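You operate a simulated robot arm through the tools that you are given. There is no shell and no other tool. Be economical: measure what you need, move in short steps, check, and stop when the job is done.

You are at the controls of a simulated robot arm. One attempt, no reset.

TASK
Wipe the bright plate clean, lay it on the trivet and stand the film frame on it.
Fine: wiping block back where it stood. Set down upright: wiping block. What is to be rubbed or washed off counts as gone when no trace of it is left.

Only the result counts: the job must be done as asked and must still hold three seconds after the hand-in. Knocking over, shifting, dropping, spilling or breaking anything else fails it.

THE ROBOT
A 7-joint arm with a two-finger parallel gripper, fixed in place. Base frame: the origin is at the foot of the arm, x ahead of it, y to its left, z up; the work surface is at about z = 0. Lengths are in m, angles in rad, forces in N, time in s.
With the tool pointing down near the work surface it reaches from about 0.24 to 0.62 m from the base axis. Its first joint turns from -1.152 to 1.152 rad. Payload 2.6 kg.
The tool frame sits at the grasp point between the pads (the TCP): z along the fingers, y along the line on which they close. The tips reach 0.03 m beyond it. Largest opening 0.094 m; finger width 0.028, thickness 0.01; the body of the gripper, 0.05 by 0.096 m, starts 0.055 m behind the TCP.
Orientation is that of the tool frame in the base frame, as a unit quaternion [x, y, z, w]. With the fingers straight down and closing along the base's y, the tool's x points along the base's -x, its y along +y and its z along -z.

THE INTERFACE
- The arm moves only by the tool arm_command. Its argument "motion" is a list of rows, each a list of 2 entries, a list of its own where there are three numbers: the shift along the base's x, y, z in m, then the turn, a rotation vector about the base's x, y, z in rad. In form: [[[dx, dy, dz], [rx, ry, rz]], ...]. A call has 1 to 8 rows; each row is the pose to reach, as a shift and turn from the pose commanded when the call began. "jaw" is the opening, from 0 (shut) to 1 (fully open), set as the call begins (left out, the last holds). Rows are played at 5 a second. More than 0.05 m and 0.15 rad between two rows, or a gripper value outside its range, and nothing of the call is played. Where a pose cannot be reached the arm comes as near as it can. A force on the tool above 40 N (or 10 N above the force at the start of the call, whichever is more), or a blocked arm, ends the call early, and 0.2 s more pass. The fingers move at their own pace (about 0.072 m/s each) and stop on an object; they squeeze with about 35 N. The grip force told is the motor's: it shows also when the fingers shut on nothing. Time passes only in rows, and 0.2 s behind the last, so rows that repeat a pose let the fingers close. The reply holds the time, the measured pose of the TCP, the force on the tool along the base axes, the opening and the grip force, in the units named above and with some noise, with the torque about the TCP (base axes, N m) and any sound that the robot's microphone picked up.
- Cameras (640 x 400 px; columns grow to the right, rows downward): "scene" is fixed at [0.0239, 0.4381, 0.5421]; the picture's right is [-0.82, -0.58, 0.00], its down [-0.44, 0.62, -0.64] and it looks along [0.37, -0.53, -0.76] (base axes); focal length 352 px, centre (320, 200). "wrist" rides on the gripper at [0.076, 0.014, -0.102] in the tool frame; the picture's right is [-0.18, 0.98, 0.00], its down [-0.75, -0.14, -0.64] and it looks along [-0.63, -0.12, 0.77] (tool axes); focal length 243 px, centre (320, 200). There is no depth. A picture from a camera that has moved, and an enlarged one, comes with that camera's place and axes in the base frame and with its lens.
- grab_frame(camera): a new picture of that camera. It takes no simulated time.
- close_up(camera, box): a new picture of the part [left, top, right, bottom] of that camera's present view, enlarged. It takes no simulated time.
- finish_job(): hands the job in; it is judged then, once.

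Go step by step. Nothing tells you positions but the pictures and the camera data: compare them with the known pose of the tool, close in by small moves and look again before you grip or let go. The budget is 120 turns and 68 pictures, counting those below and the enlarged ones. Unless the task says otherwise, let go and move clear before handing in, and close with one line.

The tools are called after "Call:" by a JSON object that holds its "api" and its "payload". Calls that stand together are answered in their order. arm_command: Moves the arm, as the interface text tells. Its arguments: {"type":"object","properties":{"motion":{"type":"array"},"jaw":{"type":"number"}},"required":["motion"]} The other tools are called the same way: grab_frame (camera) takes a picture; close_up (camera, box) takes an enlarged picture of a part of a camera's view; finish_job () hands the job in.

At the start:

```text
t: 0.0
tool_pos: [0.3291, 0.2674, 0.2711]
tool_rot: [0.0, 1.0, 0.0, 0.0]
ft_force: [0.2, -0.4, -0.2]
wrist_torque: [0.03, 0.02, -0.01]
finger_gap: 0.0941
gripper_force: 0.0
```

scene: 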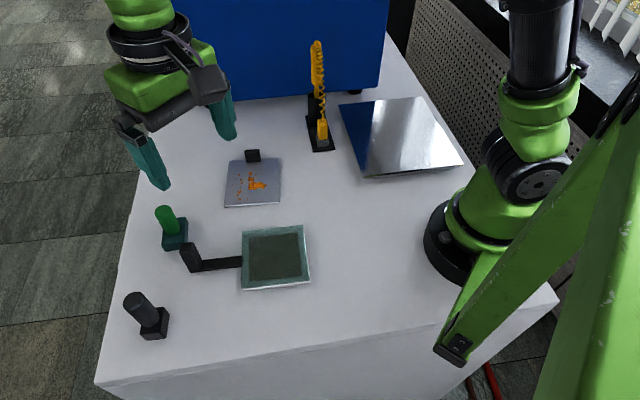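
wrist: 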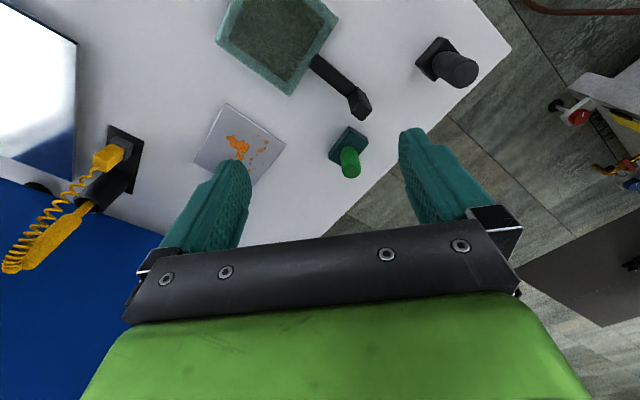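

I see a grey plate with orange stains, a framed square with a handle, a shiny slab, two knobbed blocks and a coiled thing on a stand. I'll enlarge these to tell them apart.

Call:
{"api": "close_up", "payload": {"camera": "scene", "box": [200, 130, 340, 220]}}

Call:
{"api": "close_up", "payload": {"camera": "scene", "box": [110, 190, 330, 350]}}

Call:
{"api": "close_up", "payload": {"camera": "scene", "box": [280, 30, 480, 190]}}

Call:
{"api": "close_up", "payload": {"camera": "wrist", "box": [180, 0, 500, 200]}}

```text
4.44 times, centred on (270, 175) of scene
camera zoom: at [0.0239, 0.4381, 0.5421], right [-0.82, -0.58, 0.0], down [-0.44, 0.62, -0.64], along [0.37, -0.53, -0.76], focal length 1564 px, centre (542, 311)
```

zoom: 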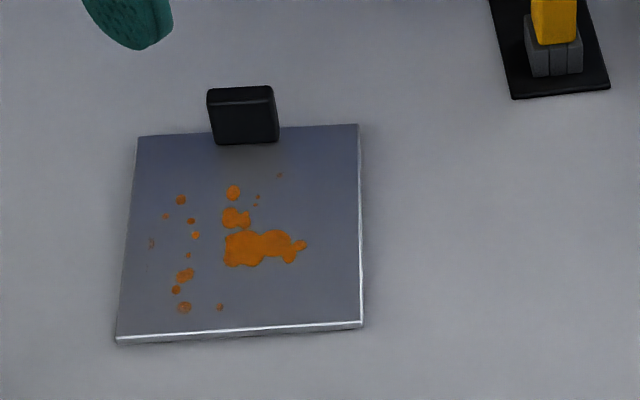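

```text
2.50 times, centred on (220, 270) of scene
camera zoom: at [0.0239, 0.4381, 0.5421], right [-0.82, -0.58, 0.0], down [-0.44, 0.62, -0.64], along [0.37, -0.53, -0.76], focal length 880 px, centre (570, 25)
```

zoom: 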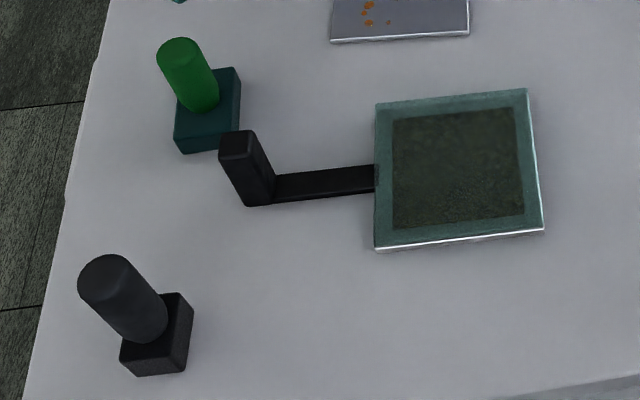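

```text
2.50 times, centred on (380, 110) of scene
camera zoom: at [0.0239, 0.4381, 0.5421], right [-0.82, -0.58, 0.0], down [-0.44, 0.62, -0.64], along [0.37, -0.53, -0.76], focal length 880 px, centre (170, 425)
```

zoom: 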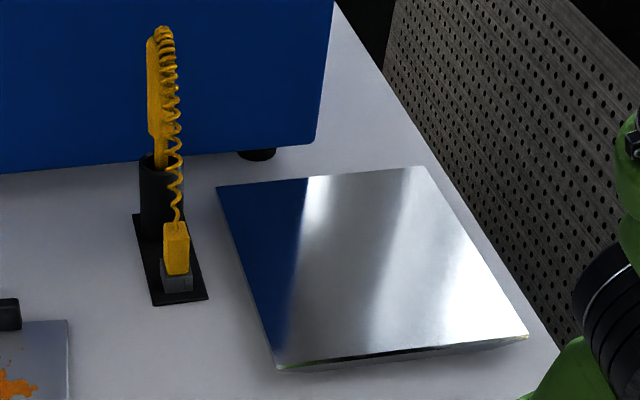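

```text
2.00 times, centred on (340, 100) of wrist
camera zoom: at [0.2535, 0.2802, 0.3744], right [0.18, 0.98, 0.0], down [0.75, -0.14, 0.64], along [0.63, -0.12, -0.77], focal length 485 px, centre (280, 400)
```

zoom: 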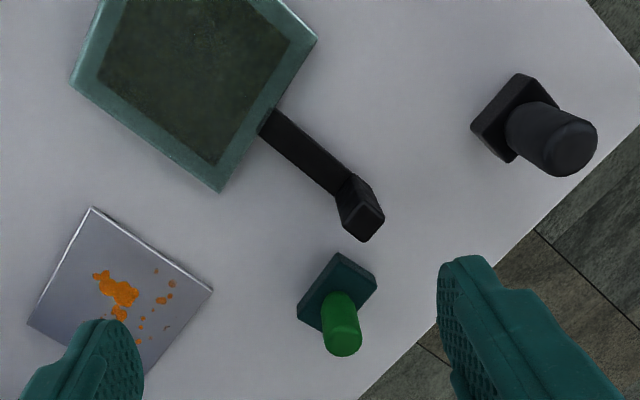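

The stained grey plate with the black lug should be the bright plate, the green frame with the handle the film frame and the shiny slab the trivet. There are two knobbed blocks, so I'll look closer to find the wiping block.

Call:
{"api": "close_up", "payload": {"camera": "scene", "box": [145, 195, 205, 255]}}

Call:
{"api": "close_up", "payload": {"camera": "scene", "box": [115, 285, 185, 345]}}

Call:
{"api": "close_up", "payload": {"camera": "wrist", "box": [310, 100, 390, 190]}}

Call:
{"api": "close_up", "payload": {"camera": "wrist", "box": [405, 25, 485, 95]}}

```text
6.67 times, centred on (175, 225) of scene
camera zoom: at [0.0239, 0.4381, 0.5421], right [-0.82, -0.58, 0.0], down [-0.44, 0.62, -0.64], along [0.37, -0.53, -0.76], focal length 2346 px, centre (1287, 33)
```

zoom: 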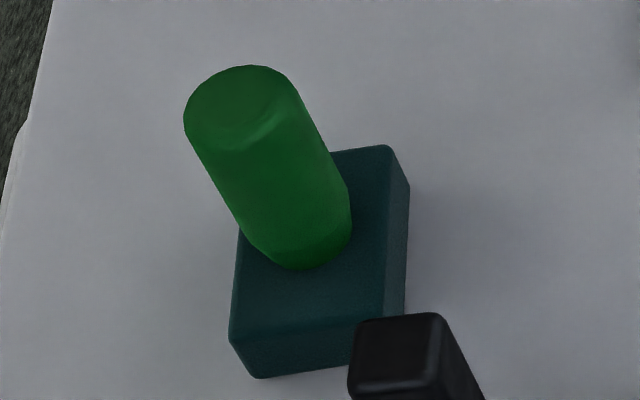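

```text
6.67 times, centred on (150, 315) of scene
camera zoom: at [0.0239, 0.4381, 0.5421], right [-0.82, -0.58, 0.0], down [-0.44, 0.62, -0.64], along [0.37, -0.53, -0.76], focal length 2346 px, centre (1453, -567)
```

zoom: 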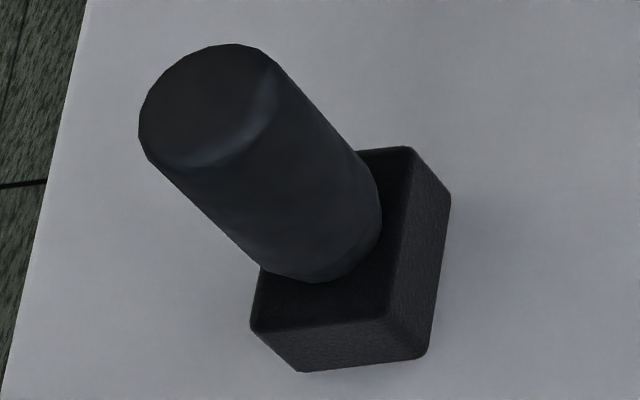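

```text
4.44 times, centred on (350, 145) of wrist
camera zoom: at [0.2535, 0.2802, 0.3744], right [0.18, 0.98, 0.0], down [0.75, -0.14, 0.64], along [0.63, -0.12, -0.77], focal length 1078 px, centre (187, 444)
```

zoom: 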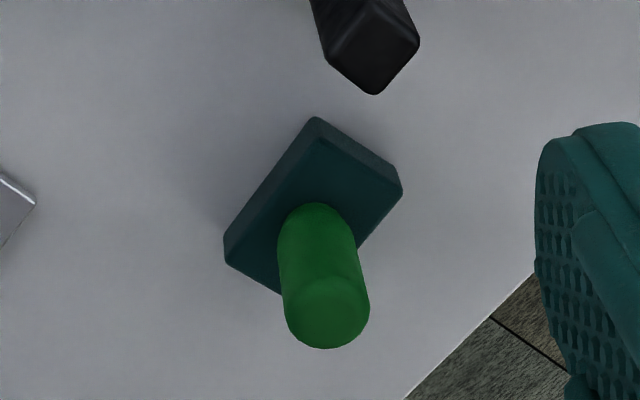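

```text
5.71 times, centred on (445, 60) of wrist
camera zoom: at [0.2535, 0.2802, 0.3744], right [0.18, 0.98, 0.0], down [0.75, -0.14, 0.64], along [0.63, -0.12, -0.77], focal length 1386 px, centre (-394, 1000)
```

zoom: 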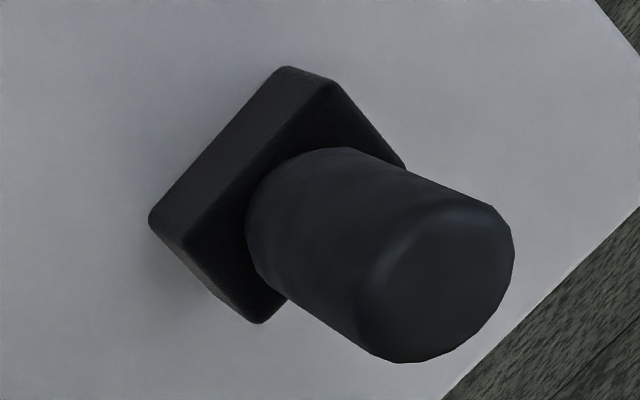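

Both blocks look alike in shape, so I'll enlarge the pad faces further for texture, and look at the trivet slab edge too.

Call:
{"api": "close_up", "payload": {"camera": "scene", "box": [165, 234, 190, 252]}}

Call:
{"api": "close_up", "payload": {"camera": "scene", "box": [140, 320, 170, 342]}}

Call:
{"api": "close_up", "payload": {"camera": "scene", "box": [335, 140, 475, 190]}}

```text
16.00 times, centred on (178, 243) of scene
camera zoom: at [0.0239, 0.4381, 0.5421], right [-0.82, -0.58, 0.0], down [-0.44, 0.62, -0.64], along [0.37, -0.53, -0.76], focal length 5630 px, centre (2600, -488)
```

zoom: 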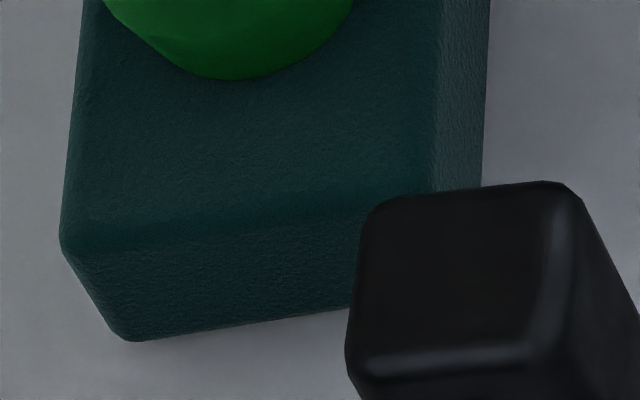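

```text
16.00 times, centred on (155, 331) of scene
camera zoom: at [0.0239, 0.4381, 0.5421], right [-0.82, -0.58, 0.0], down [-0.44, 0.62, -0.64], along [0.37, -0.53, -0.76], focal length 5630 px, centre (2960, -1896)
```

zoom: 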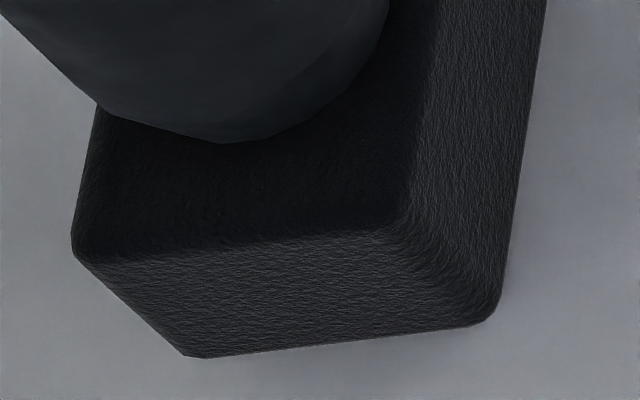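

```text
4.57 times, centred on (405, 165) of scene
camera zoom: at [0.0239, 0.4381, 0.5421], right [-0.82, -0.58, 0.0], down [-0.44, 0.62, -0.64], along [0.37, -0.53, -0.76], focal length 1608 px, centre (-69, 360)
```

zoom: 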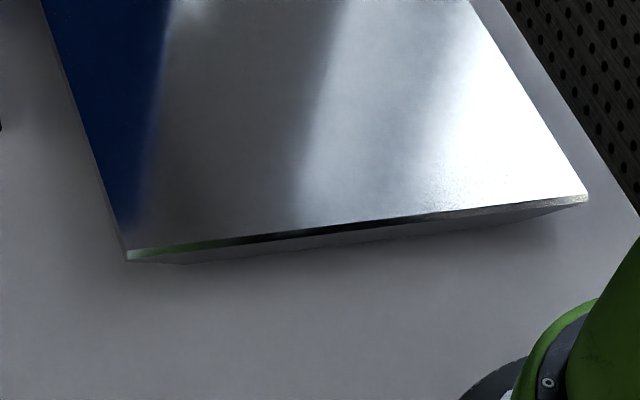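

The green-handled block stands near (0.449, 0.289), with its long side along the plate's lug-to-front direction. I'll go above it with the fingers turned by -50°, then look.

Call:
{"api": "arm_command", "payload": {"motion": [[[0.02, 0.004, -0.015], [0, 0, -0.145]], [[0.04, 0.008, -0.03], [0, 0, -0.29]], [[0.06, 0.012, -0.045], [0, 0, -0.435]], [[0.08, 0.016, -0.06], [0, 0, -0.58]], [[0.1, 0.019, -0.08], [0, 0, -0.725]], [[0.12, 0.0216, -0.1], [0, 0, -0.87]], [[0.12, 0.0216, -0.12], [0, 0, -0.87]]], "jaw": 0.7}}

Call:
{"api": "grab_frame", "payload": {"camera": "wrist"}}

Call:
{"api": "grab_frame", "payload": {"camera": "scene"}}

```text
t: 1.6
tool_pos: [0.4474, 0.2892, 0.1507]
tool_rot: [0.422, 0.907, 0.0, 0.001]
ft_force: [0.3, 0.5, -1.1]
wrist_torque: [0.02, 0.02, -0.01]
finger_gap: 0.0659
gripper_force: 0.1
```

```text
54 pictures are left
camera wrist: at [0.4101, 0.3551, 0.2527], right [0.87, 0.49, 0.0], down [0.38, -0.67, 0.64], along [0.32, -0.56, -0.77], focal length 243 px, centre (320, 200)
```

wrist: 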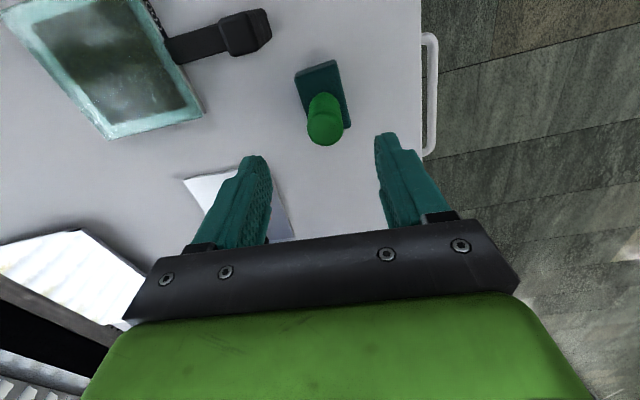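

```text
53 pictures are left
```

scene: 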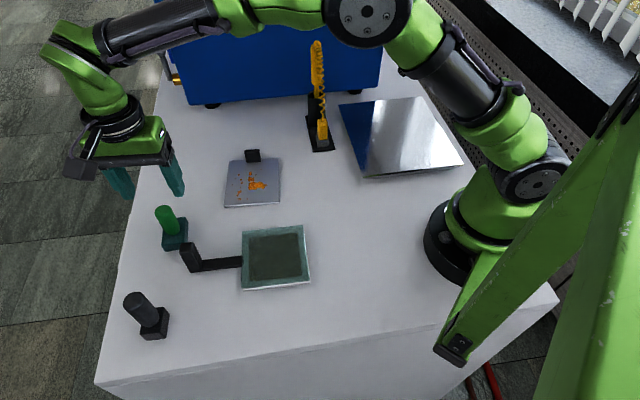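

The green handle is at about (0.451, 0.290), almost straight under the tool. I'll go down and close on it.

Call:
{"api": "arm_command", "payload": {"motion": [[[0.0036, 0.001, -0.03], [0, 0, 0]], [[0.0036, 0.001, -0.06], [0, 0, 0]], [[0.0036, 0.001, -0.08], [0, 0, 0]], [[0.0036, 0.001, -0.095], [0, 0, 0]], [[0.0036, 0.001, -0.095], [0, 0, 0]]]}}

Call:
{"api": "grab_frame", "payload": {"camera": "wrist"}}

Call:
{"api": "close_up", "payload": {"camera": "scene", "box": [120, 170, 220, 260]}}

```text
t: 2.8
tool_pos: [0.4522, 0.2895, 0.0588]
tool_rot: [0.422, 0.907, 0.001, 0.0]
ft_force: [0.3, 0.4, -0.5]
wrist_torque: [0.0, -0.01, 0.0]
finger_gap: 0.0658
gripper_force: 0.0
```

```text
52 pictures are left
camera wrist: at [0.4141, 0.3569, 0.1609], right [0.87, 0.49, 0.0], down [0.38, -0.67, 0.64], along [0.32, -0.56, -0.77], focal length 243 px, centre (320, 200)
```

wrist: 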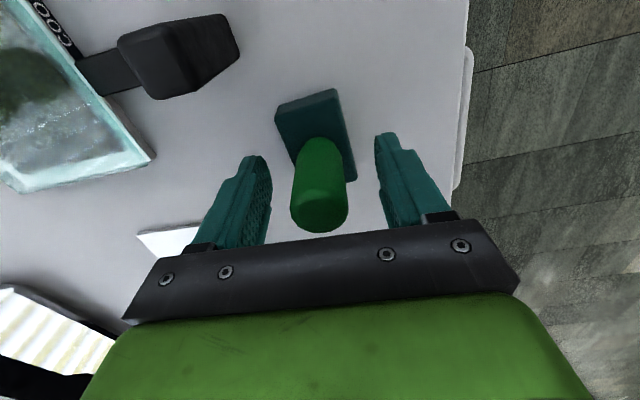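

```text
4.44 times, centred on (170, 215) of scene
camera zoom: at [0.0239, 0.4381, 0.5421], right [-0.82, -0.58, 0.0], down [-0.44, 0.62, -0.64], along [0.37, -0.53, -0.76], focal length 1564 px, centre (987, 133)
```

zoom: 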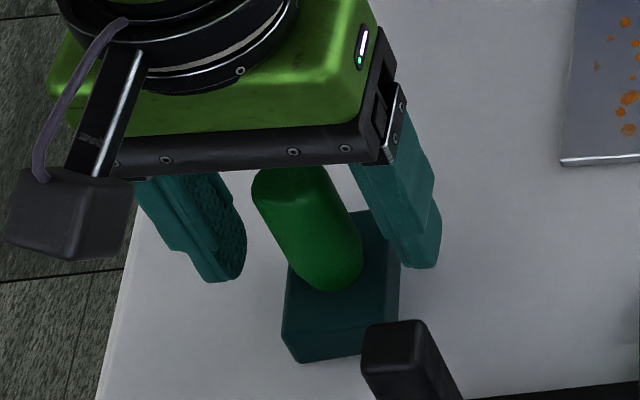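

The handle sits centred between the fingers. I'll close on it, and check the lettering seen near the film frame.

Call:
{"api": "close_up", "payload": {"camera": "wrist", "box": [0, 0, 160, 100]}}

Call:
{"api": "arm_command", "payload": {"motion": [[[0, 0, 0], [0, 0, 0]], [[0, 0, 0], [0, 0, 0]], [[0, 0, 0], [0, 0, 0]], [[0, 0, 0], [0, 0, 0]]], "jaw": 0.1}}

```text
4.00 times, centred on (80, 50) of wrist
camera zoom: at [0.4141, 0.3569, 0.1609], right [0.87, 0.49, 0.0], down [0.38, -0.67, 0.64], along [0.32, -0.56, -0.77], focal length 970 px, centre (1280, 800)
```

zoom: 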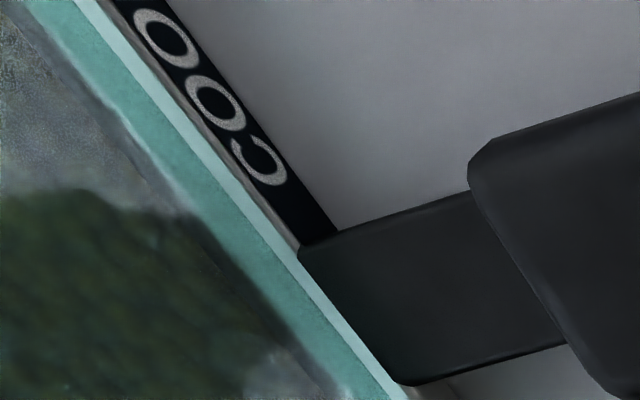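

```text
t: 3.8
tool_pos: [0.4517, 0.2885, 0.0585]
tool_rot: [0.421, 0.907, 0.0, 0.0]
ft_force: [-0.9, -0.4, -0.1]
wrist_torque: [0.02, 0.04, 0.02]
finger_gap: 0.0262
gripper_force: 34.7
```

Gripped, gap 26 mm. There is a label starting "COO…" on the side of the framed thing, which I need to read, so I'll lift the block a bit and look.

Call:
{"api": "arm_command", "payload": {"motion": [[[0, 0, 0.03], [0, 0, 0]], [[0, 0, 0.06], [0, 0, 0]], [[-0.03, 0.02, 0.09], [0, 0, 0]], [[-0.06, 0.05, 0.11], [0, 0, 0]]]}}

Call:
{"api": "grab_frame", "payload": {"camera": "wrist"}}

```text
t: 4.8
tool_pos: [0.3941, 0.3386, 0.1646]
tool_rot: [0.422, 0.907, 0.0, 0.0]
ft_force: [0.4, 0.6, -0.3]
wrist_torque: [0.0, -0.02, -0.01]
finger_gap: 0.0266
gripper_force: 35.0
```

```text
49 pictures are left
camera wrist: at [0.356, 0.4054, 0.2684], right [0.87, 0.49, 0.0], down [0.38, -0.67, 0.64], along [0.32, -0.56, -0.77], focal length 243 px, centre (320, 200)
```

wrist: 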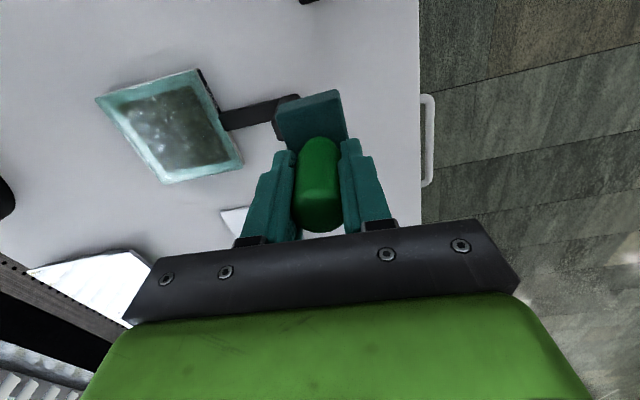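

Call:
{"api": "close_up", "payload": {"camera": "wrist", "box": [190, 60, 250, 140]}}

```text
5.00 times, centred on (220, 100) of wrist
camera zoom: at [0.356, 0.4054, 0.2684], right [0.87, 0.49, 0.0], down [0.38, -0.67, 0.64], along [0.32, -0.56, -0.77], focal length 1213 px, centre (820, 700)
```

zoom: 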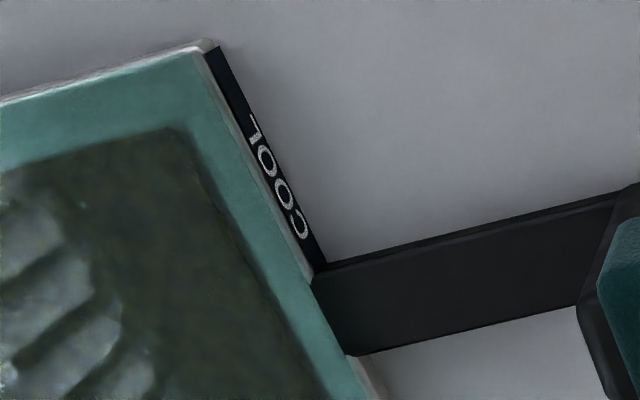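

The label reads "COOL", just an indicator on the film frame. Before wiping, I'll tilt the block toward the scene camera to see its rubbing face.

Call:
{"api": "arm_command", "payload": {"motion": [[[-0.02, -0.03, 0.03], [0.036, 0.139, 0]], [[-0.04, -0.06, 0.06], [0.072, 0.278, 0]], [[-0.06, -0.09, 0.09], [0.108, 0.417, 0]], [[-0.08, -0.12, 0.12], [0.144, 0.556, 0]], [[-0.1, -0.14, 0.14], [0.18, 0.695, 0]], [[-0.1, -0.14, 0.14], [0.216, 0.834, 0]], [[-0.1, -0.14, 0.14], [0.252, 0.973, 0]], [[-0.1, -0.14, 0.14], [0.288, 1.112, 0]]]}}

Call:
{"api": "grab_frame", "payload": {"camera": "scene"}}

```text
t: 6.6
tool_pos: [0.2919, 0.1975, 0.3055]
tool_rot: [0.353, 0.761, -0.098, -0.535]
ft_force: [1.0, 0.2, 0.5]
wrist_torque: [0.02, -0.05, -0.01]
finger_gap: 0.0265
gripper_force: 35.0
```

```text
47 pictures are left
```

scene: 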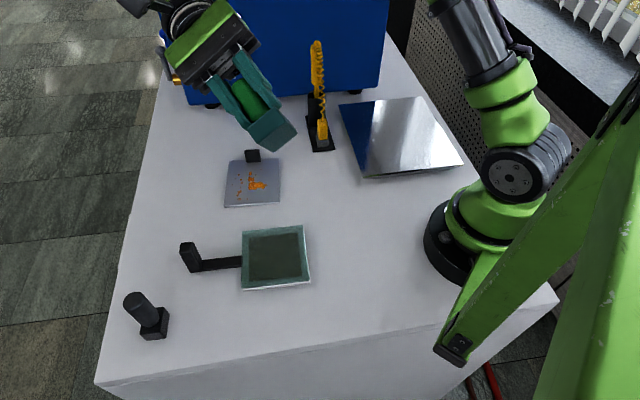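

Call:
{"api": "close_up", "payload": {"camera": "scene", "box": [235, 95, 310, 160]}}

Call:
{"api": "close_up", "payload": {"camera": "wrist", "box": [0, 0, 640, 400]}}

```text
6.15 times, centred on (272, 128) of scene
camera zoom: at [0.0239, 0.4381, 0.5421], right [-0.82, -0.58, 0.0], down [-0.44, 0.62, -0.64], along [0.37, -0.53, -0.76], focal length 2165 px, centre (612, 646)
```

zoom: 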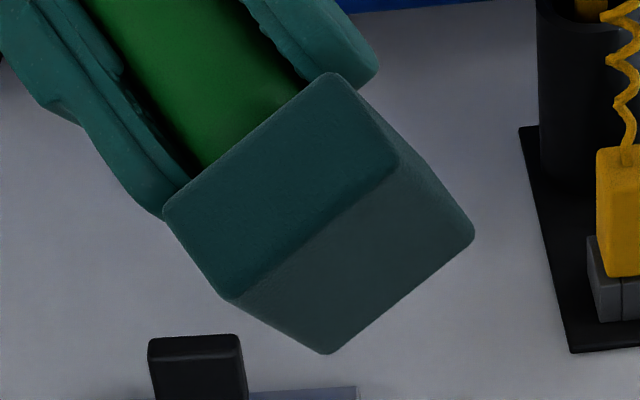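

```text
1.00 times, centred on (320, 200) of wrist (not enlarged: the box is as wide or as high as the picture)
camera zoom: at [0.376, 0.2327, 0.3973], right [0.46, 0.6, -0.66], down [0.64, -0.74, -0.22], along [-0.62, -0.32, -0.72], focal length 243 px, centre (320, 200)
```

zoom: 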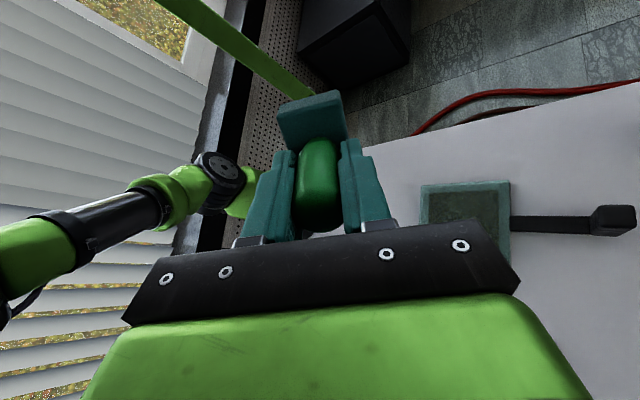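

The rubbing face is smooth and soft-looking, so I take this to be the wiping block. I'll straighten it up and bring it over the plate.

Call:
{"api": "arm_command", "payload": {"motion": [[[0.01, -0.01, 0], [-0.036, -0.139, 0]], [[0.025, -0.02, 0], [-0.072, -0.278, 0]], [[0.04, -0.04, 0], [-0.108, -0.417, 0]], [[0.055, -0.05, -0.01], [-0.144, -0.556, 0]], [[0.07, -0.065, -0.04], [-0.18, -0.695, 0]], [[0.085, -0.08, -0.07], [-0.216, -0.834, 0]], [[0.1, -0.09, -0.1], [-0.252, -0.973, 0]], [[0.116, -0.1, -0.14], [-0.288, -1.112, 0]]]}}

Call:
{"api": "grab_frame", "payload": {"camera": "wrist"}}

Call:
{"api": "close_up", "payload": {"camera": "scene", "box": [200, 90, 340, 220]}}

```text
t: 8.4
tool_pos: [0.408, 0.0998, 0.1637]
tool_rot: [0.423, 0.906, 0.0, 0.0]
ft_force: [0.4, -0.1, -0.5]
wrist_torque: [0.02, 0.02, 0.01]
finger_gap: 0.0263
gripper_force: 35.4
```

```text
44 pictures are left
camera wrist: at [0.3713, 0.1669, 0.2673], right [0.87, 0.49, 0.0], down [0.38, -0.67, 0.64], along [0.32, -0.56, -0.77], focal length 243 px, centre (320, 200)
```

wrist: 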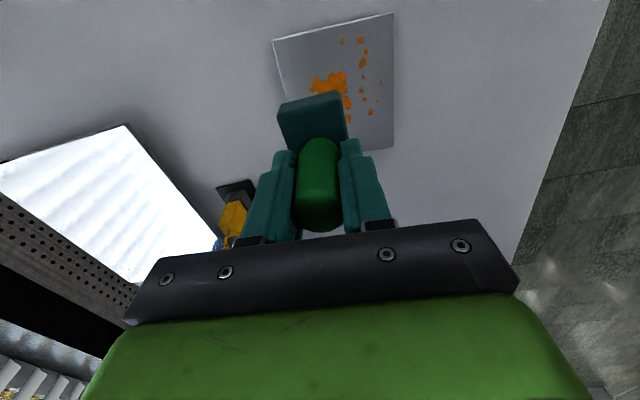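

```text
3.08 times, centred on (270, 155) of scene
camera zoom: at [0.0239, 0.4381, 0.5421], right [-0.82, -0.58, 0.0], down [-0.44, 0.62, -0.64], along [0.37, -0.53, -0.76], focal length 1083 px, centre (474, 338)
```

zoom: 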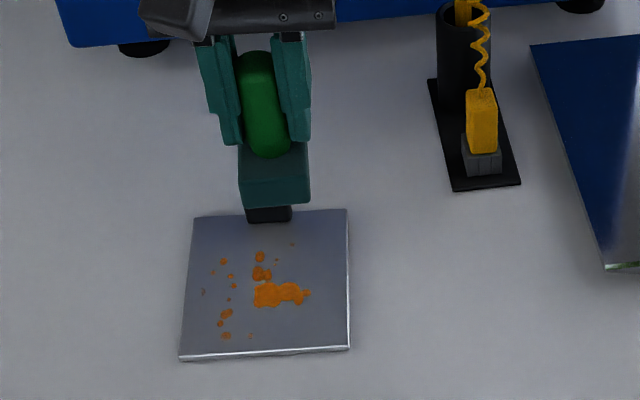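

The plate's corners agree with my estimate (centre about (0.429, 0.104)). I'll lower the block onto the plate gently.

Call:
{"api": "arm_command", "payload": {"motion": [[[0, 0, -0.04], [0, 0, 0]], [[0, 0, -0.075], [0, 0, 0]], [[0, 0, -0.09], [0, 0, 0]], [[0, 0, -0.096], [0, 0, 0]], [[0, 0, -0.099], [0, 0, 0]], [[0, 0, -0.099], [0, 0, 0]]]}}

Call:
{"api": "close_up", "payload": {"camera": "scene", "box": [200, 110, 320, 220]}}

```text
t: 9.8
tool_pos: [0.4078, 0.1001, 0.0673]
tool_rot: [0.421, 0.907, 0.0, 0.0]
ft_force: [-0.1, -0.3, 0.5]
wrist_torque: [-0.01, -0.01, 0.01]
finger_gap: 0.0264
gripper_force: 34.8
```

```text
3.64 times, centred on (260, 165) of scene
camera zoom: at [0.0239, 0.4381, 0.5421], right [-0.82, -0.58, 0.0], down [-0.44, 0.62, -0.64], along [0.37, -0.53, -0.76], focal length 1280 px, centre (538, 327)
```

zoom: 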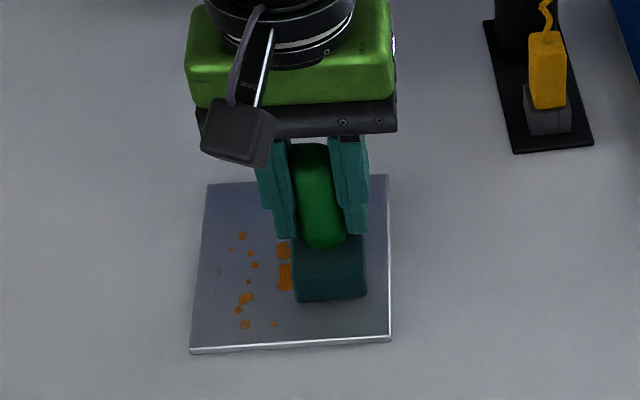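

No contact force yet, so I'll lower in millimetre steps.

Call:
{"api": "arm_command", "payload": {"motion": [[[0, 0, -0.001], [0, 0, 0]], [[0, 0, -0.002], [0, 0, 0]], [[0, 0, -0.003], [0, 0, 0]]]}}

```text
t: 10.6
tool_pos: [0.4101, 0.0999, 0.0659]
tool_rot: [0.422, 0.907, 0.0, 0.001]
ft_force: [-8.0, -0.2, 17.1]
wrist_torque: [0.09, 0.49, 0.07]
finger_gap: 0.0266
gripper_force: 35.0
```

Contact at 17 N. I'll ease up by 1 mm and make a first stroke along the plate, then look.

Call:
{"api": "arm_command", "payload": {"motion": [[[0, 0, 0.001], [0, 0, 0]], [[0.01, -0.0115, 0.001], [0, 0, 0]], [[0.0195, -0.0228, 0.001], [0, 0, 0]], [[0.01, -0.0115, 0.001], [0, 0, 0]], [[0, 0, 0.001], [0, 0, 0]], [[-0.01, 0.0115, 0.001], [0, 0, 0]], [[-0.021, 0.0245, 0.001], [0, 0, 0]]]}}

Call:
{"api": "close_up", "payload": {"camera": "scene", "box": [200, 110, 320, 220]}}

```text
t: 12.2
tool_pos: [0.3903, 0.1248, 0.0643]
tool_rot: [0.422, 0.907, 0.0, 0.001]
ft_force: [2.3, -2.7, 6.1]
wrist_torque: [-0.08, 0.02, -0.01]
finger_gap: 0.0264
gripper_force: 35.3
```

```text
3.64 times, centred on (260, 165) of scene
camera zoom: at [0.0239, 0.438, 0.5421], right [-0.82, -0.58, 0.0], down [-0.44, 0.62, -0.64], along [0.37, -0.53, -0.76], focal length 1280 px, centre (538, 327)
```

zoom: 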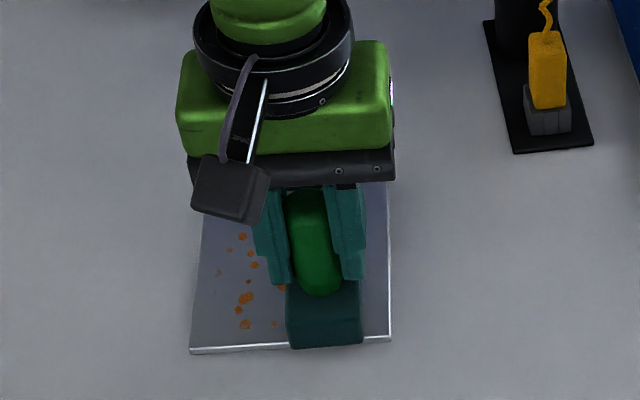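

The stroke removes stain and the plate stays put. I'll sweep the next strip toward the left.

Call:
{"api": "arm_command", "payload": {"motion": [[[0.0085, 0.007, 0], [0, 0, 0]], [[0.0169, 0.014, 0], [0, 0, 0]], [[0.0269, 0.0023, 0], [0, 0, 0]], [[0.0369, -0.0094, 0], [0, 0, 0]], [[0.0469, -0.0211, 0], [0, 0, 0]], [[0.0572, -0.0331, 0], [0, 0, 0]], [[0.0469, -0.0211, 0], [0, 0, 0]], [[0.0369, -0.0094, 0], [0, 0, 0]]]}}

Call:
{"api": "arm_command", "payload": {"motion": [[[-0.01, 0.0117, 0], [0, 0, 0]], [[-0.02, 0.0234, 0], [0, 0, 0]], [[-0.0119, 0.0301, 0], [0, 0, 0]], [[-0.0038, 0.0368, 0], [0, 0, 0]], [[0.0062, 0.0251, 0], [0, 0, 0]], [[0.0162, 0.0134, 0], [0, 0, 0]], [[0.0262, 0.0017, 0], [0, 0, 0]], [[0.0365, -0.0103, 0], [0, 0, 0]]]}}

Call:
{"api": "arm_command", "payload": {"motion": [[[-0.01, 0.0117, 0], [0, 0, 0]], [[-0.02, 0.0234, 0], [0, 0, 0]], [[-0.03, 0.0351, 0], [0, 0, 0]], [[-0.0403, 0.0471, 0], [0, 0, 0]], [[-0.0403, 0.0471, 0.02], [0, 0, 0]], [[-0.0403, 0.0471, 0.06], [0, 0, 0]], [[-0.0403, 0.0971, 0.09], [0, 0, 0]]]}}

Call:
{"api": "close_up", "payload": {"camera": "scene", "box": [200, 110, 320, 220]}}

```text
t: 14.0
tool_pos: [0.4263, 0.1135, 0.0666]
tool_rot: [0.421, 0.907, 0.0, 0.001]
ft_force: [0.7, -0.1, -0.9]
wrist_torque: [-0.03, -0.03, 0.02]
finger_gap: 0.0263
gripper_force: 34.9
```

```text
t: 15.8
tool_pos: [0.4623, 0.1053, 0.0656]
tool_rot: [0.422, 0.907, 0.0, 0.0]
ft_force: [-0.1, -0.1, -0.8]
wrist_torque: [-0.02, -0.01, 0.0]
finger_gap: 0.0262
gripper_force: 34.4
```

```text
refused: row 7 steps farther than a row can; nothing moved
```

```text
3.64 times, centred on (260, 165) of scene
camera zoom: at [0.0239, 0.4381, 0.5421], right [-0.82, -0.58, 0.0], down [-0.44, 0.62, -0.64], along [0.37, -0.53, -0.76], focal length 1280 px, centre (538, 327)
```

zoom: 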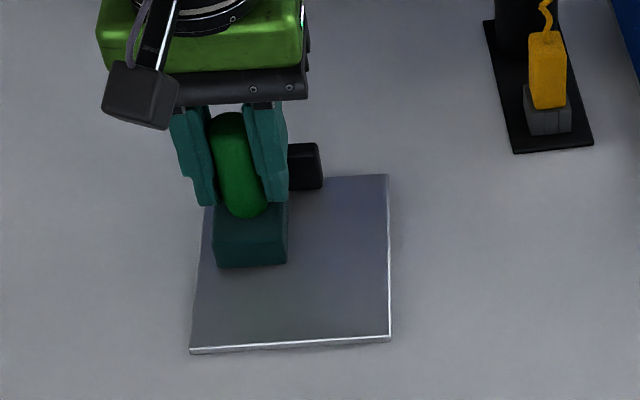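

Most stains are gone, and the force had fallen to about zero, so I'll press 1.5 mm lower on the return stroke, then lift and inspect.

Call:
{"api": "arm_command", "payload": {"motion": [[[0, 0, -0.0015], [0, 0, 0]], [[-0.01, 0.0117, -0.0015], [0, 0, 0]], [[-0.02, 0.0234, -0.0015], [0, 0, 0]], [[-0.03, 0.0351, -0.0015], [0, 0, 0]], [[-0.0403, 0.0471, -0.0015], [0, 0, 0]], [[-0.0403, 0.0471, 0.02], [0, 0, 0]], [[-0.0403, 0.0471, 0.06], [0, 0, 0]], [[-0.0303, 0.0871, 0.08], [0, 0, 0]]]}}

Call:
{"api": "close_up", "payload": {"camera": "scene", "box": [215, 140, 295, 215]}}

Call:
{"api": "grab_frame", "payload": {"camera": "wrist"}}

```text
t: 17.6
tool_pos: [0.4308, 0.1885, 0.1485]
tool_rot: [0.422, 0.907, 0.0, 0.0]
ft_force: [0.2, -0.2, -0.5]
wrist_torque: [-0.01, 0.0, -0.01]
finger_gap: 0.0262
gripper_force: 35.0
```

```text
5.33 times, centred on (255, 178) of scene
camera zoom: at [0.0239, 0.438, 0.5421], right [-0.82, -0.58, 0.0], down [-0.44, 0.62, -0.64], along [0.37, -0.53, -0.76], focal length 1877 px, centre (667, 320)
```

zoom: 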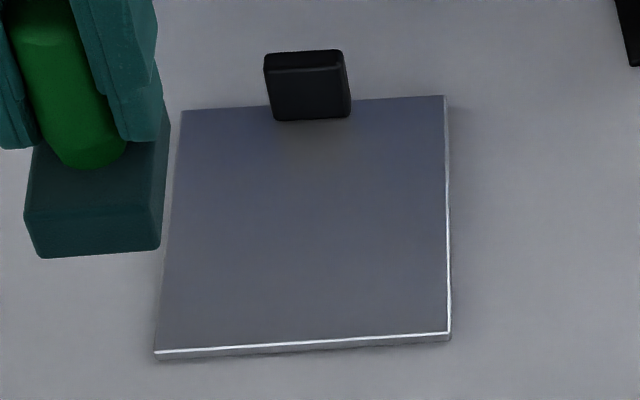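

```text
38 pictures are left
camera wrist: at [0.3923, 0.2548, 0.2503], right [0.87, 0.49, 0.0], down [0.38, -0.67, 0.64], along [0.32, -0.56, -0.77], focal length 243 px, centre (320, 200)
```

wrist: 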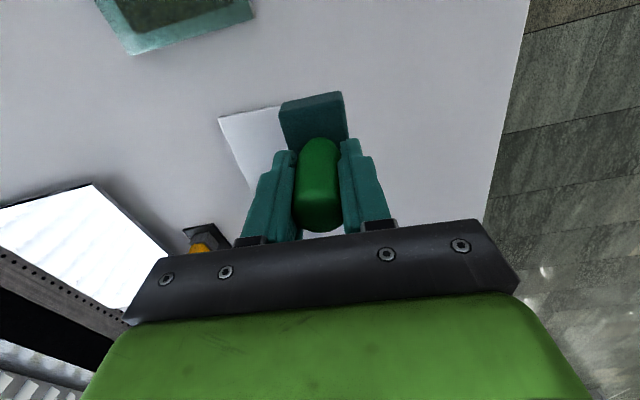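

The plate is clean. Now I take the block back to where it stood, (0.4527, 0.290).

Call:
{"api": "arm_command", "payload": {"motion": [[[0.01, 0.04, 0], [0, 0, 0]], [[0.0219, 0.08, 0], [0, 0, 0]], [[0.0219, 0.0981, -0.02], [0, 0, 0]], [[0.0219, 0.0981, -0.05], [0, 0, 0]], [[0.0219, 0.0981, -0.075], [0, 0, 0]], [[0.0219, 0.0981, -0.085], [0, 0, 0]], [[0.0219, 0.0981, -0.088], [0, 0, 0]]]}}

Call:
{"api": "close_up", "payload": {"camera": "scene", "box": [120, 170, 220, 260]}}

```text
t: 19.2
tool_pos: [0.456, 0.2874, 0.0596]
tool_rot: [0.422, 0.906, 0.001, 0.0]
ft_force: [-3.3, -1.9, 7.8]
wrist_torque: [-0.1, 0.31, 0.05]
finger_gap: 0.026
gripper_force: 34.7
```

```text
4.44 times, centred on (170, 215) of scene
camera zoom: at [0.0239, 0.438, 0.5421], right [-0.82, -0.58, 0.0], down [-0.44, 0.62, -0.64], along [0.37, -0.53, -0.76], focal length 1564 px, centre (987, 133)
```

zoom: 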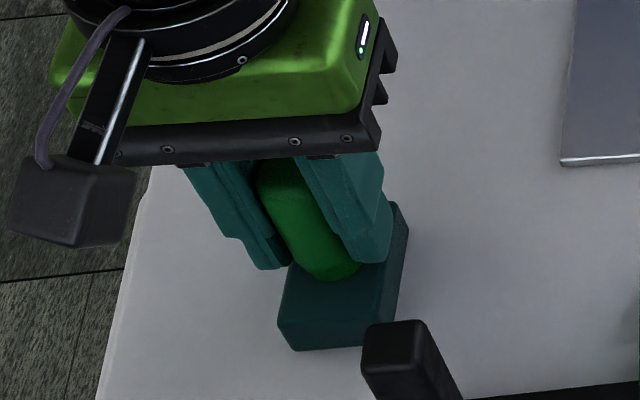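

The block is a few millimetres too far out compared with its first view; I'll lift slightly, shift it, and lower again.

Call:
{"api": "arm_command", "payload": {"motion": [[[0, 0, 0.006], [0, 0, 0]], [[-0.004, 0.003, 0.006], [0, 0, 0]], [[-0.004, 0.003, 0.003], [0, 0, 0]], [[-0.004, 0.003, 0.001], [0, 0, 0]], [[-0.004, 0.003, 0.0], [0, 0, 0]]]}}

Call:
{"api": "close_up", "payload": {"camera": "scene", "box": [120, 170, 220, 260]}}

```text
t: 20.4
tool_pos: [0.4504, 0.2913, 0.0583]
tool_rot: [0.422, 0.907, 0.001, 0.0]
ft_force: [-4.6, -3.5, 12.8]
wrist_torque: [-0.09, 0.44, 0.09]
finger_gap: 0.0264
gripper_force: 34.7
```

```text
4.44 times, centred on (170, 215) of scene
camera zoom: at [0.0239, 0.438, 0.5421], right [-0.82, -0.58, 0.0], down [-0.44, 0.62, -0.64], along [0.37, -0.53, -0.76], focal length 1564 px, centre (987, 133)
```

zoom: 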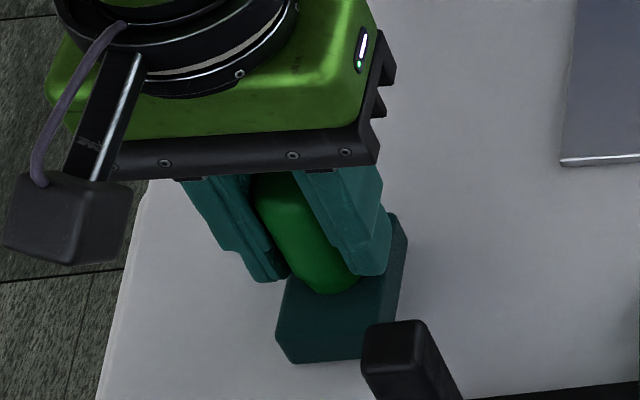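

It matches the first view to about 2 mm. I'll release it and rise.

Call:
{"api": "arm_command", "payload": {"motion": [[[0, 0, 0.001], [0, 0, 0]], [[0, 0, 0.001], [0, 0, 0]]]}}

Call:
{"api": "arm_command", "payload": {"motion": [[[0, 0, 0], [0, 0, 0]], [[0, 0, 0], [0, 0, 0]], [[0, 0, 0], [0, 0, 0]], [[0, 0, 0.03], [0, 0, 0]], [[0, 0, 0.07], [0, 0, 0]], [[0, 0, 0.1], [0, 0, 0]]], "jaw": 0.7}}

Call:
{"api": "close_up", "payload": {"camera": "scene", "box": [145, 195, 205, 255]}}

```text
t: 21.0
tool_pos: [0.4506, 0.2925, 0.0576]
tool_rot: [0.421, 0.907, 0.0, 0.001]
ft_force: [2.6, -1.1, 6.0]
wrist_torque: [0.03, -0.02, -0.04]
finger_gap: 0.0259
gripper_force: 35.3
```

```text
t: 22.4
tool_pos: [0.4477, 0.2919, 0.1569]
tool_rot: [0.421, 0.907, 0.0, 0.0]
ft_force: [-0.2, 0.9, 0.1]
wrist_torque: [0.01, 0.0, -0.02]
finger_gap: 0.0658
gripper_force: 0.0
```

```text
6.67 times, centred on (175, 225) of scene
camera zoom: at [0.0239, 0.4381, 0.5421], right [-0.82, -0.58, 0.0], down [-0.44, 0.62, -0.64], along [0.37, -0.53, -0.76], focal length 2346 px, centre (1287, 33)
```

zoom: 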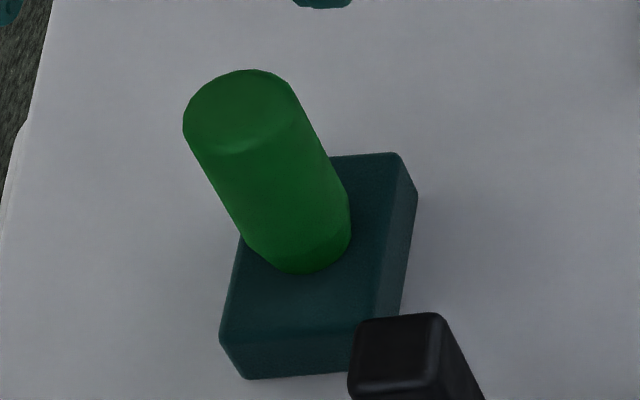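

The block stands upright in its place. Next I fly to a vantage point to measure the trivet before picking up the plate.

Call:
{"api": "arm_command", "payload": {"motion": [[[-0.015, -0.03, 0.03], [0, 0, 0]], [[-0.03, -0.065, 0.06], [0, 0, 0]], [[-0.048, -0.105, 0.08], [0, 0, 0]], [[-0.066, -0.145, 0.09], [0, 0, 0]], [[-0.086, -0.185, 0.09], [0, 0, 0]], [[-0.106, -0.22, 0.09], [0, 0, 0]], [[-0.126, -0.257, 0.09], [0, 0, 0]], [[-0.146, -0.293, 0.09], [0, 0, 0]]]}}

Call:
{"api": "grab_frame", "payload": {"camera": "wrist"}}

```text
t: 24.2
tool_pos: [0.3025, 0.0, 0.2491]
tool_rot: [0.421, 0.907, 0.0, 0.0]
ft_force: [-0.2, 0.0, 0.7]
wrist_torque: [0.0, -0.04, -0.03]
finger_gap: 0.0661
gripper_force: 0.0
```

```text
34 pictures are left
camera wrist: at [0.2638, 0.067, 0.3514], right [0.87, 0.49, 0.0], down [0.38, -0.67, 0.64], along [0.32, -0.56, -0.77], focal length 243 px, centre (320, 200)
```

wrist: 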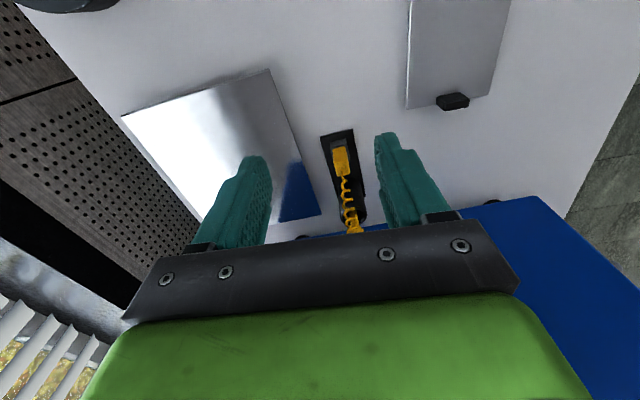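

The trivet top is about 0.21 x 0.25 m, near z = 0.027, with its centre about (0.256, -0.184). The lug is near (0.469, 0.058), so I'll turn the fingers by 90° and go above it.

Call:
{"api": "arm_command", "payload": {"motion": [[[0.02, 0.007, 0], [0, 0, 0.143]], [[0.04, 0.014, 0], [0, 0, 0.286]], [[0.06, 0.021, 0], [0, 0, 0.429]], [[0.08, 0.028, 0], [0, 0, 0.572]], [[0.1, 0.035, 0], [0, 0, 0.715]], [[0.12, 0.042, 0], [0, 0, 0.858]], [[0.14, 0.05, 0], [0, 0, 1.0]], [[0.1663, 0.058, 0], [0, 0, 1.142]]], "jaw": 0.5}}

Call:
{"api": "arm_command", "payload": {"motion": [[[0, 0, -0.03], [0, 0, 0.143]], [[0, 0, -0.07], [0, 0, 0.286]], [[0, 0, -0.11], [0, 0, 0.429]], [[0, 0, -0.14], [0, 0, 0.429]]]}}

Call:
{"api": "grab_frame", "payload": {"camera": "wrist"}}

Call:
{"api": "close_up", "payload": {"camera": "scene", "box": [200, 90, 320, 210]}}

```text
t: 26.0
tool_pos: [0.4689, 0.0579, 0.2485]
tool_rot: [-0.137, 0.991, 0.0, 0.0]
ft_force: [-0.3, -0.7, 0.0]
wrist_torque: [0.0, 0.0, 0.02]
finger_gap: 0.0471
gripper_force: 0.1
```

```text
t: 27.0
tool_pos: [0.4733, 0.0601, 0.1058]
tool_rot: [-0.344, 0.939, 0.001, 0.0]
ft_force: [0.4, 0.2, 0.0]
wrist_torque: [-0.03, -0.01, 0.0]
finger_gap: 0.047
gripper_force: 0.0
```

```text
33 pictures are left
camera wrist: at [0.4064, 0.0206, 0.209], right [-0.49, 0.87, 0.0], down [0.67, 0.38, 0.64], along [0.56, 0.32, -0.77], focal length 243 px, centre (320, 200)
```

wrist: 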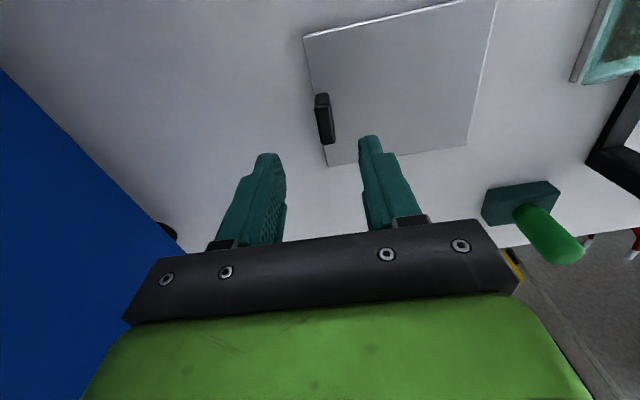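

```text
3.33 times, centred on (260, 150) of scene
camera zoom: at [0.0239, 0.4381, 0.5421], right [-0.82, -0.58, 0.0], down [-0.44, 0.62, -0.64], along [0.37, -0.53, -0.76], focal length 1173 px, centre (520, 367)
```

zoom: 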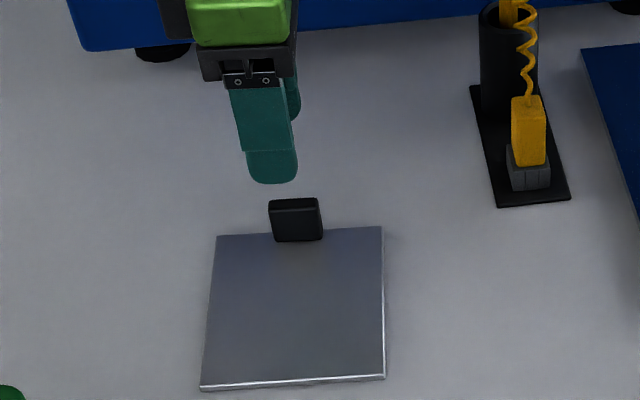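

The lug is under the fingers and aligned. I'll lower to z about 0.042 and look before closing.

Call:
{"api": "arm_command", "payload": {"motion": [[[0, 0, -0.02], [0, 0, 0]], [[0, 0, -0.04], [0, 0, 0]], [[0, 0, -0.055], [0, 0, 0]], [[0, 0, -0.064], [0, 0, 0]], [[0, 0, -0.066], [0, 0, 0]]]}}

Call:
{"api": "grab_frame", "payload": {"camera": "wrist"}}

Call:
{"api": "close_up", "payload": {"camera": "scene", "box": [210, 110, 300, 190]}}

```text
t: 28.2
tool_pos: [0.4706, 0.0585, 0.0443]
tool_rot: [-0.344, 0.939, 0.0, 0.0]
ft_force: [0.9, 1.0, 0.4]
wrist_torque: [0.0, -0.01, -0.01]
finger_gap: 0.0468
gripper_force: 0.0
```

```text
31 pictures are left
camera wrist: at [0.4026, 0.0198, 0.1465], right [-0.49, 0.87, 0.0], down [0.67, 0.38, 0.64], along [0.56, 0.32, -0.77], focal length 243 px, centre (320, 200)
```

wrist: 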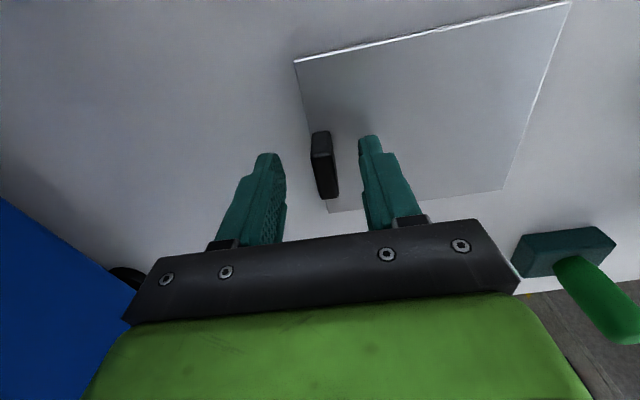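

```text
5.00 times, centred on (255, 150) of scene
camera zoom: at [0.0239, 0.4381, 0.5421], right [-0.82, -0.58, 0.0], down [-0.44, 0.62, -0.64], along [0.37, -0.53, -0.76], focal length 1759 px, centre (645, 450)
```

zoom: 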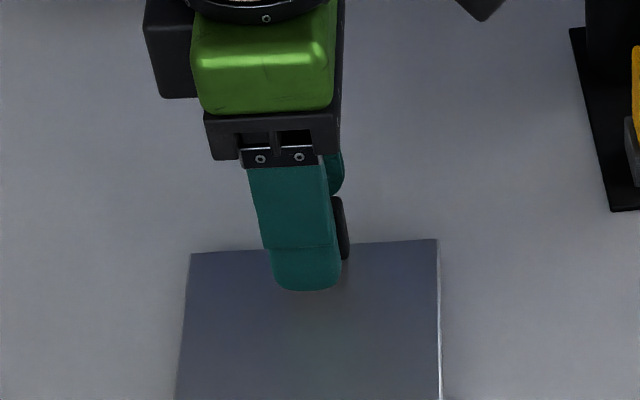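

The fingers straddle the lug; I'll go 3 mm lower, shift slightly, and close.

Call:
{"api": "arm_command", "payload": {"motion": [[[-0.002, -0.002, -0.003], [0, 0, 0]], [[-0.002, -0.002, -0.003], [0, 0, 0]]]}}

Call:
{"api": "arm_command", "payload": {"motion": [[[0, 0, 0], [0, 0, 0]], [[0, 0, 0], [0, 0, 0]], [[0, 0, 0], [0, 0, 0]], [[0, 0, 0], [0, 0, 0]]], "jaw": 0.0}}

Call:
{"api": "arm_command", "payload": {"motion": [[[0, 0, 0.01], [0, 0, 0]], [[0, 0, 0.03], [0, 0, 0]]]}}

Call:
{"api": "grab_frame", "payload": {"camera": "wrist"}}

Call:
{"api": "grab_frame", "payload": {"camera": "scene"}}

```text
t: 28.8
tool_pos: [0.4677, 0.0552, 0.0398]
tool_rot: [-0.344, 0.939, -0.001, 0.0]
ft_force: [-0.1, 0.8, -1.0]
wrist_torque: [0.02, -0.03, -0.02]
finger_gap: 0.0469
gripper_force: 0.1
```

```text
t: 29.8
tool_pos: [0.4678, 0.0558, 0.0414]
tool_rot: [-0.344, 0.939, -0.001, -0.001]
ft_force: [0.5, 0.6, 1.5]
wrist_torque: [-0.02, 0.04, 0.07]
finger_gap: 0.0114
gripper_force: 34.6
```

```text
t: 30.4
tool_pos: [0.4668, 0.0552, 0.071]
tool_rot: [-0.343, 0.939, 0.0, -0.001]
ft_force: [0.5, 0.3, -1.9]
wrist_torque: [-0.1, -0.06, -0.01]
finger_gap: 0.0116
gripper_force: 35.2
```

```text
29 pictures are left
camera wrist: at [0.3999, 0.0163, 0.1733], right [-0.49, 0.87, 0.0], down [0.67, 0.38, 0.64], along [0.56, 0.32, -0.77], focal length 243 px, centre (320, 200)
```

wrist: 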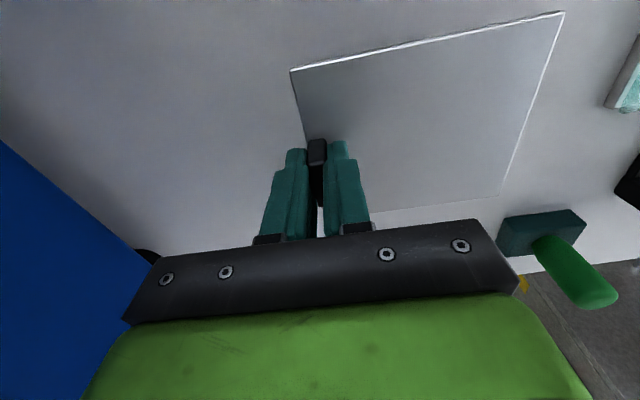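

```text
28 pictures are left
```

scene: 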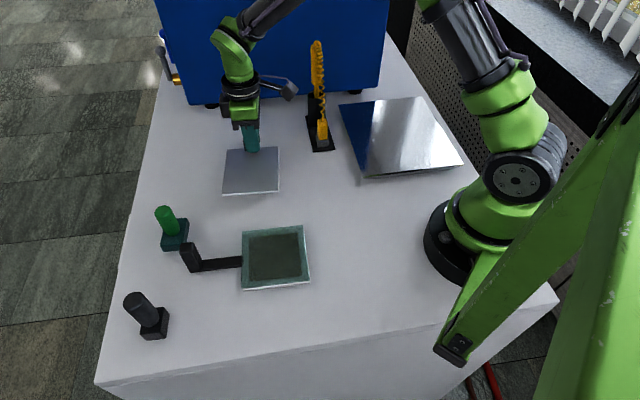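

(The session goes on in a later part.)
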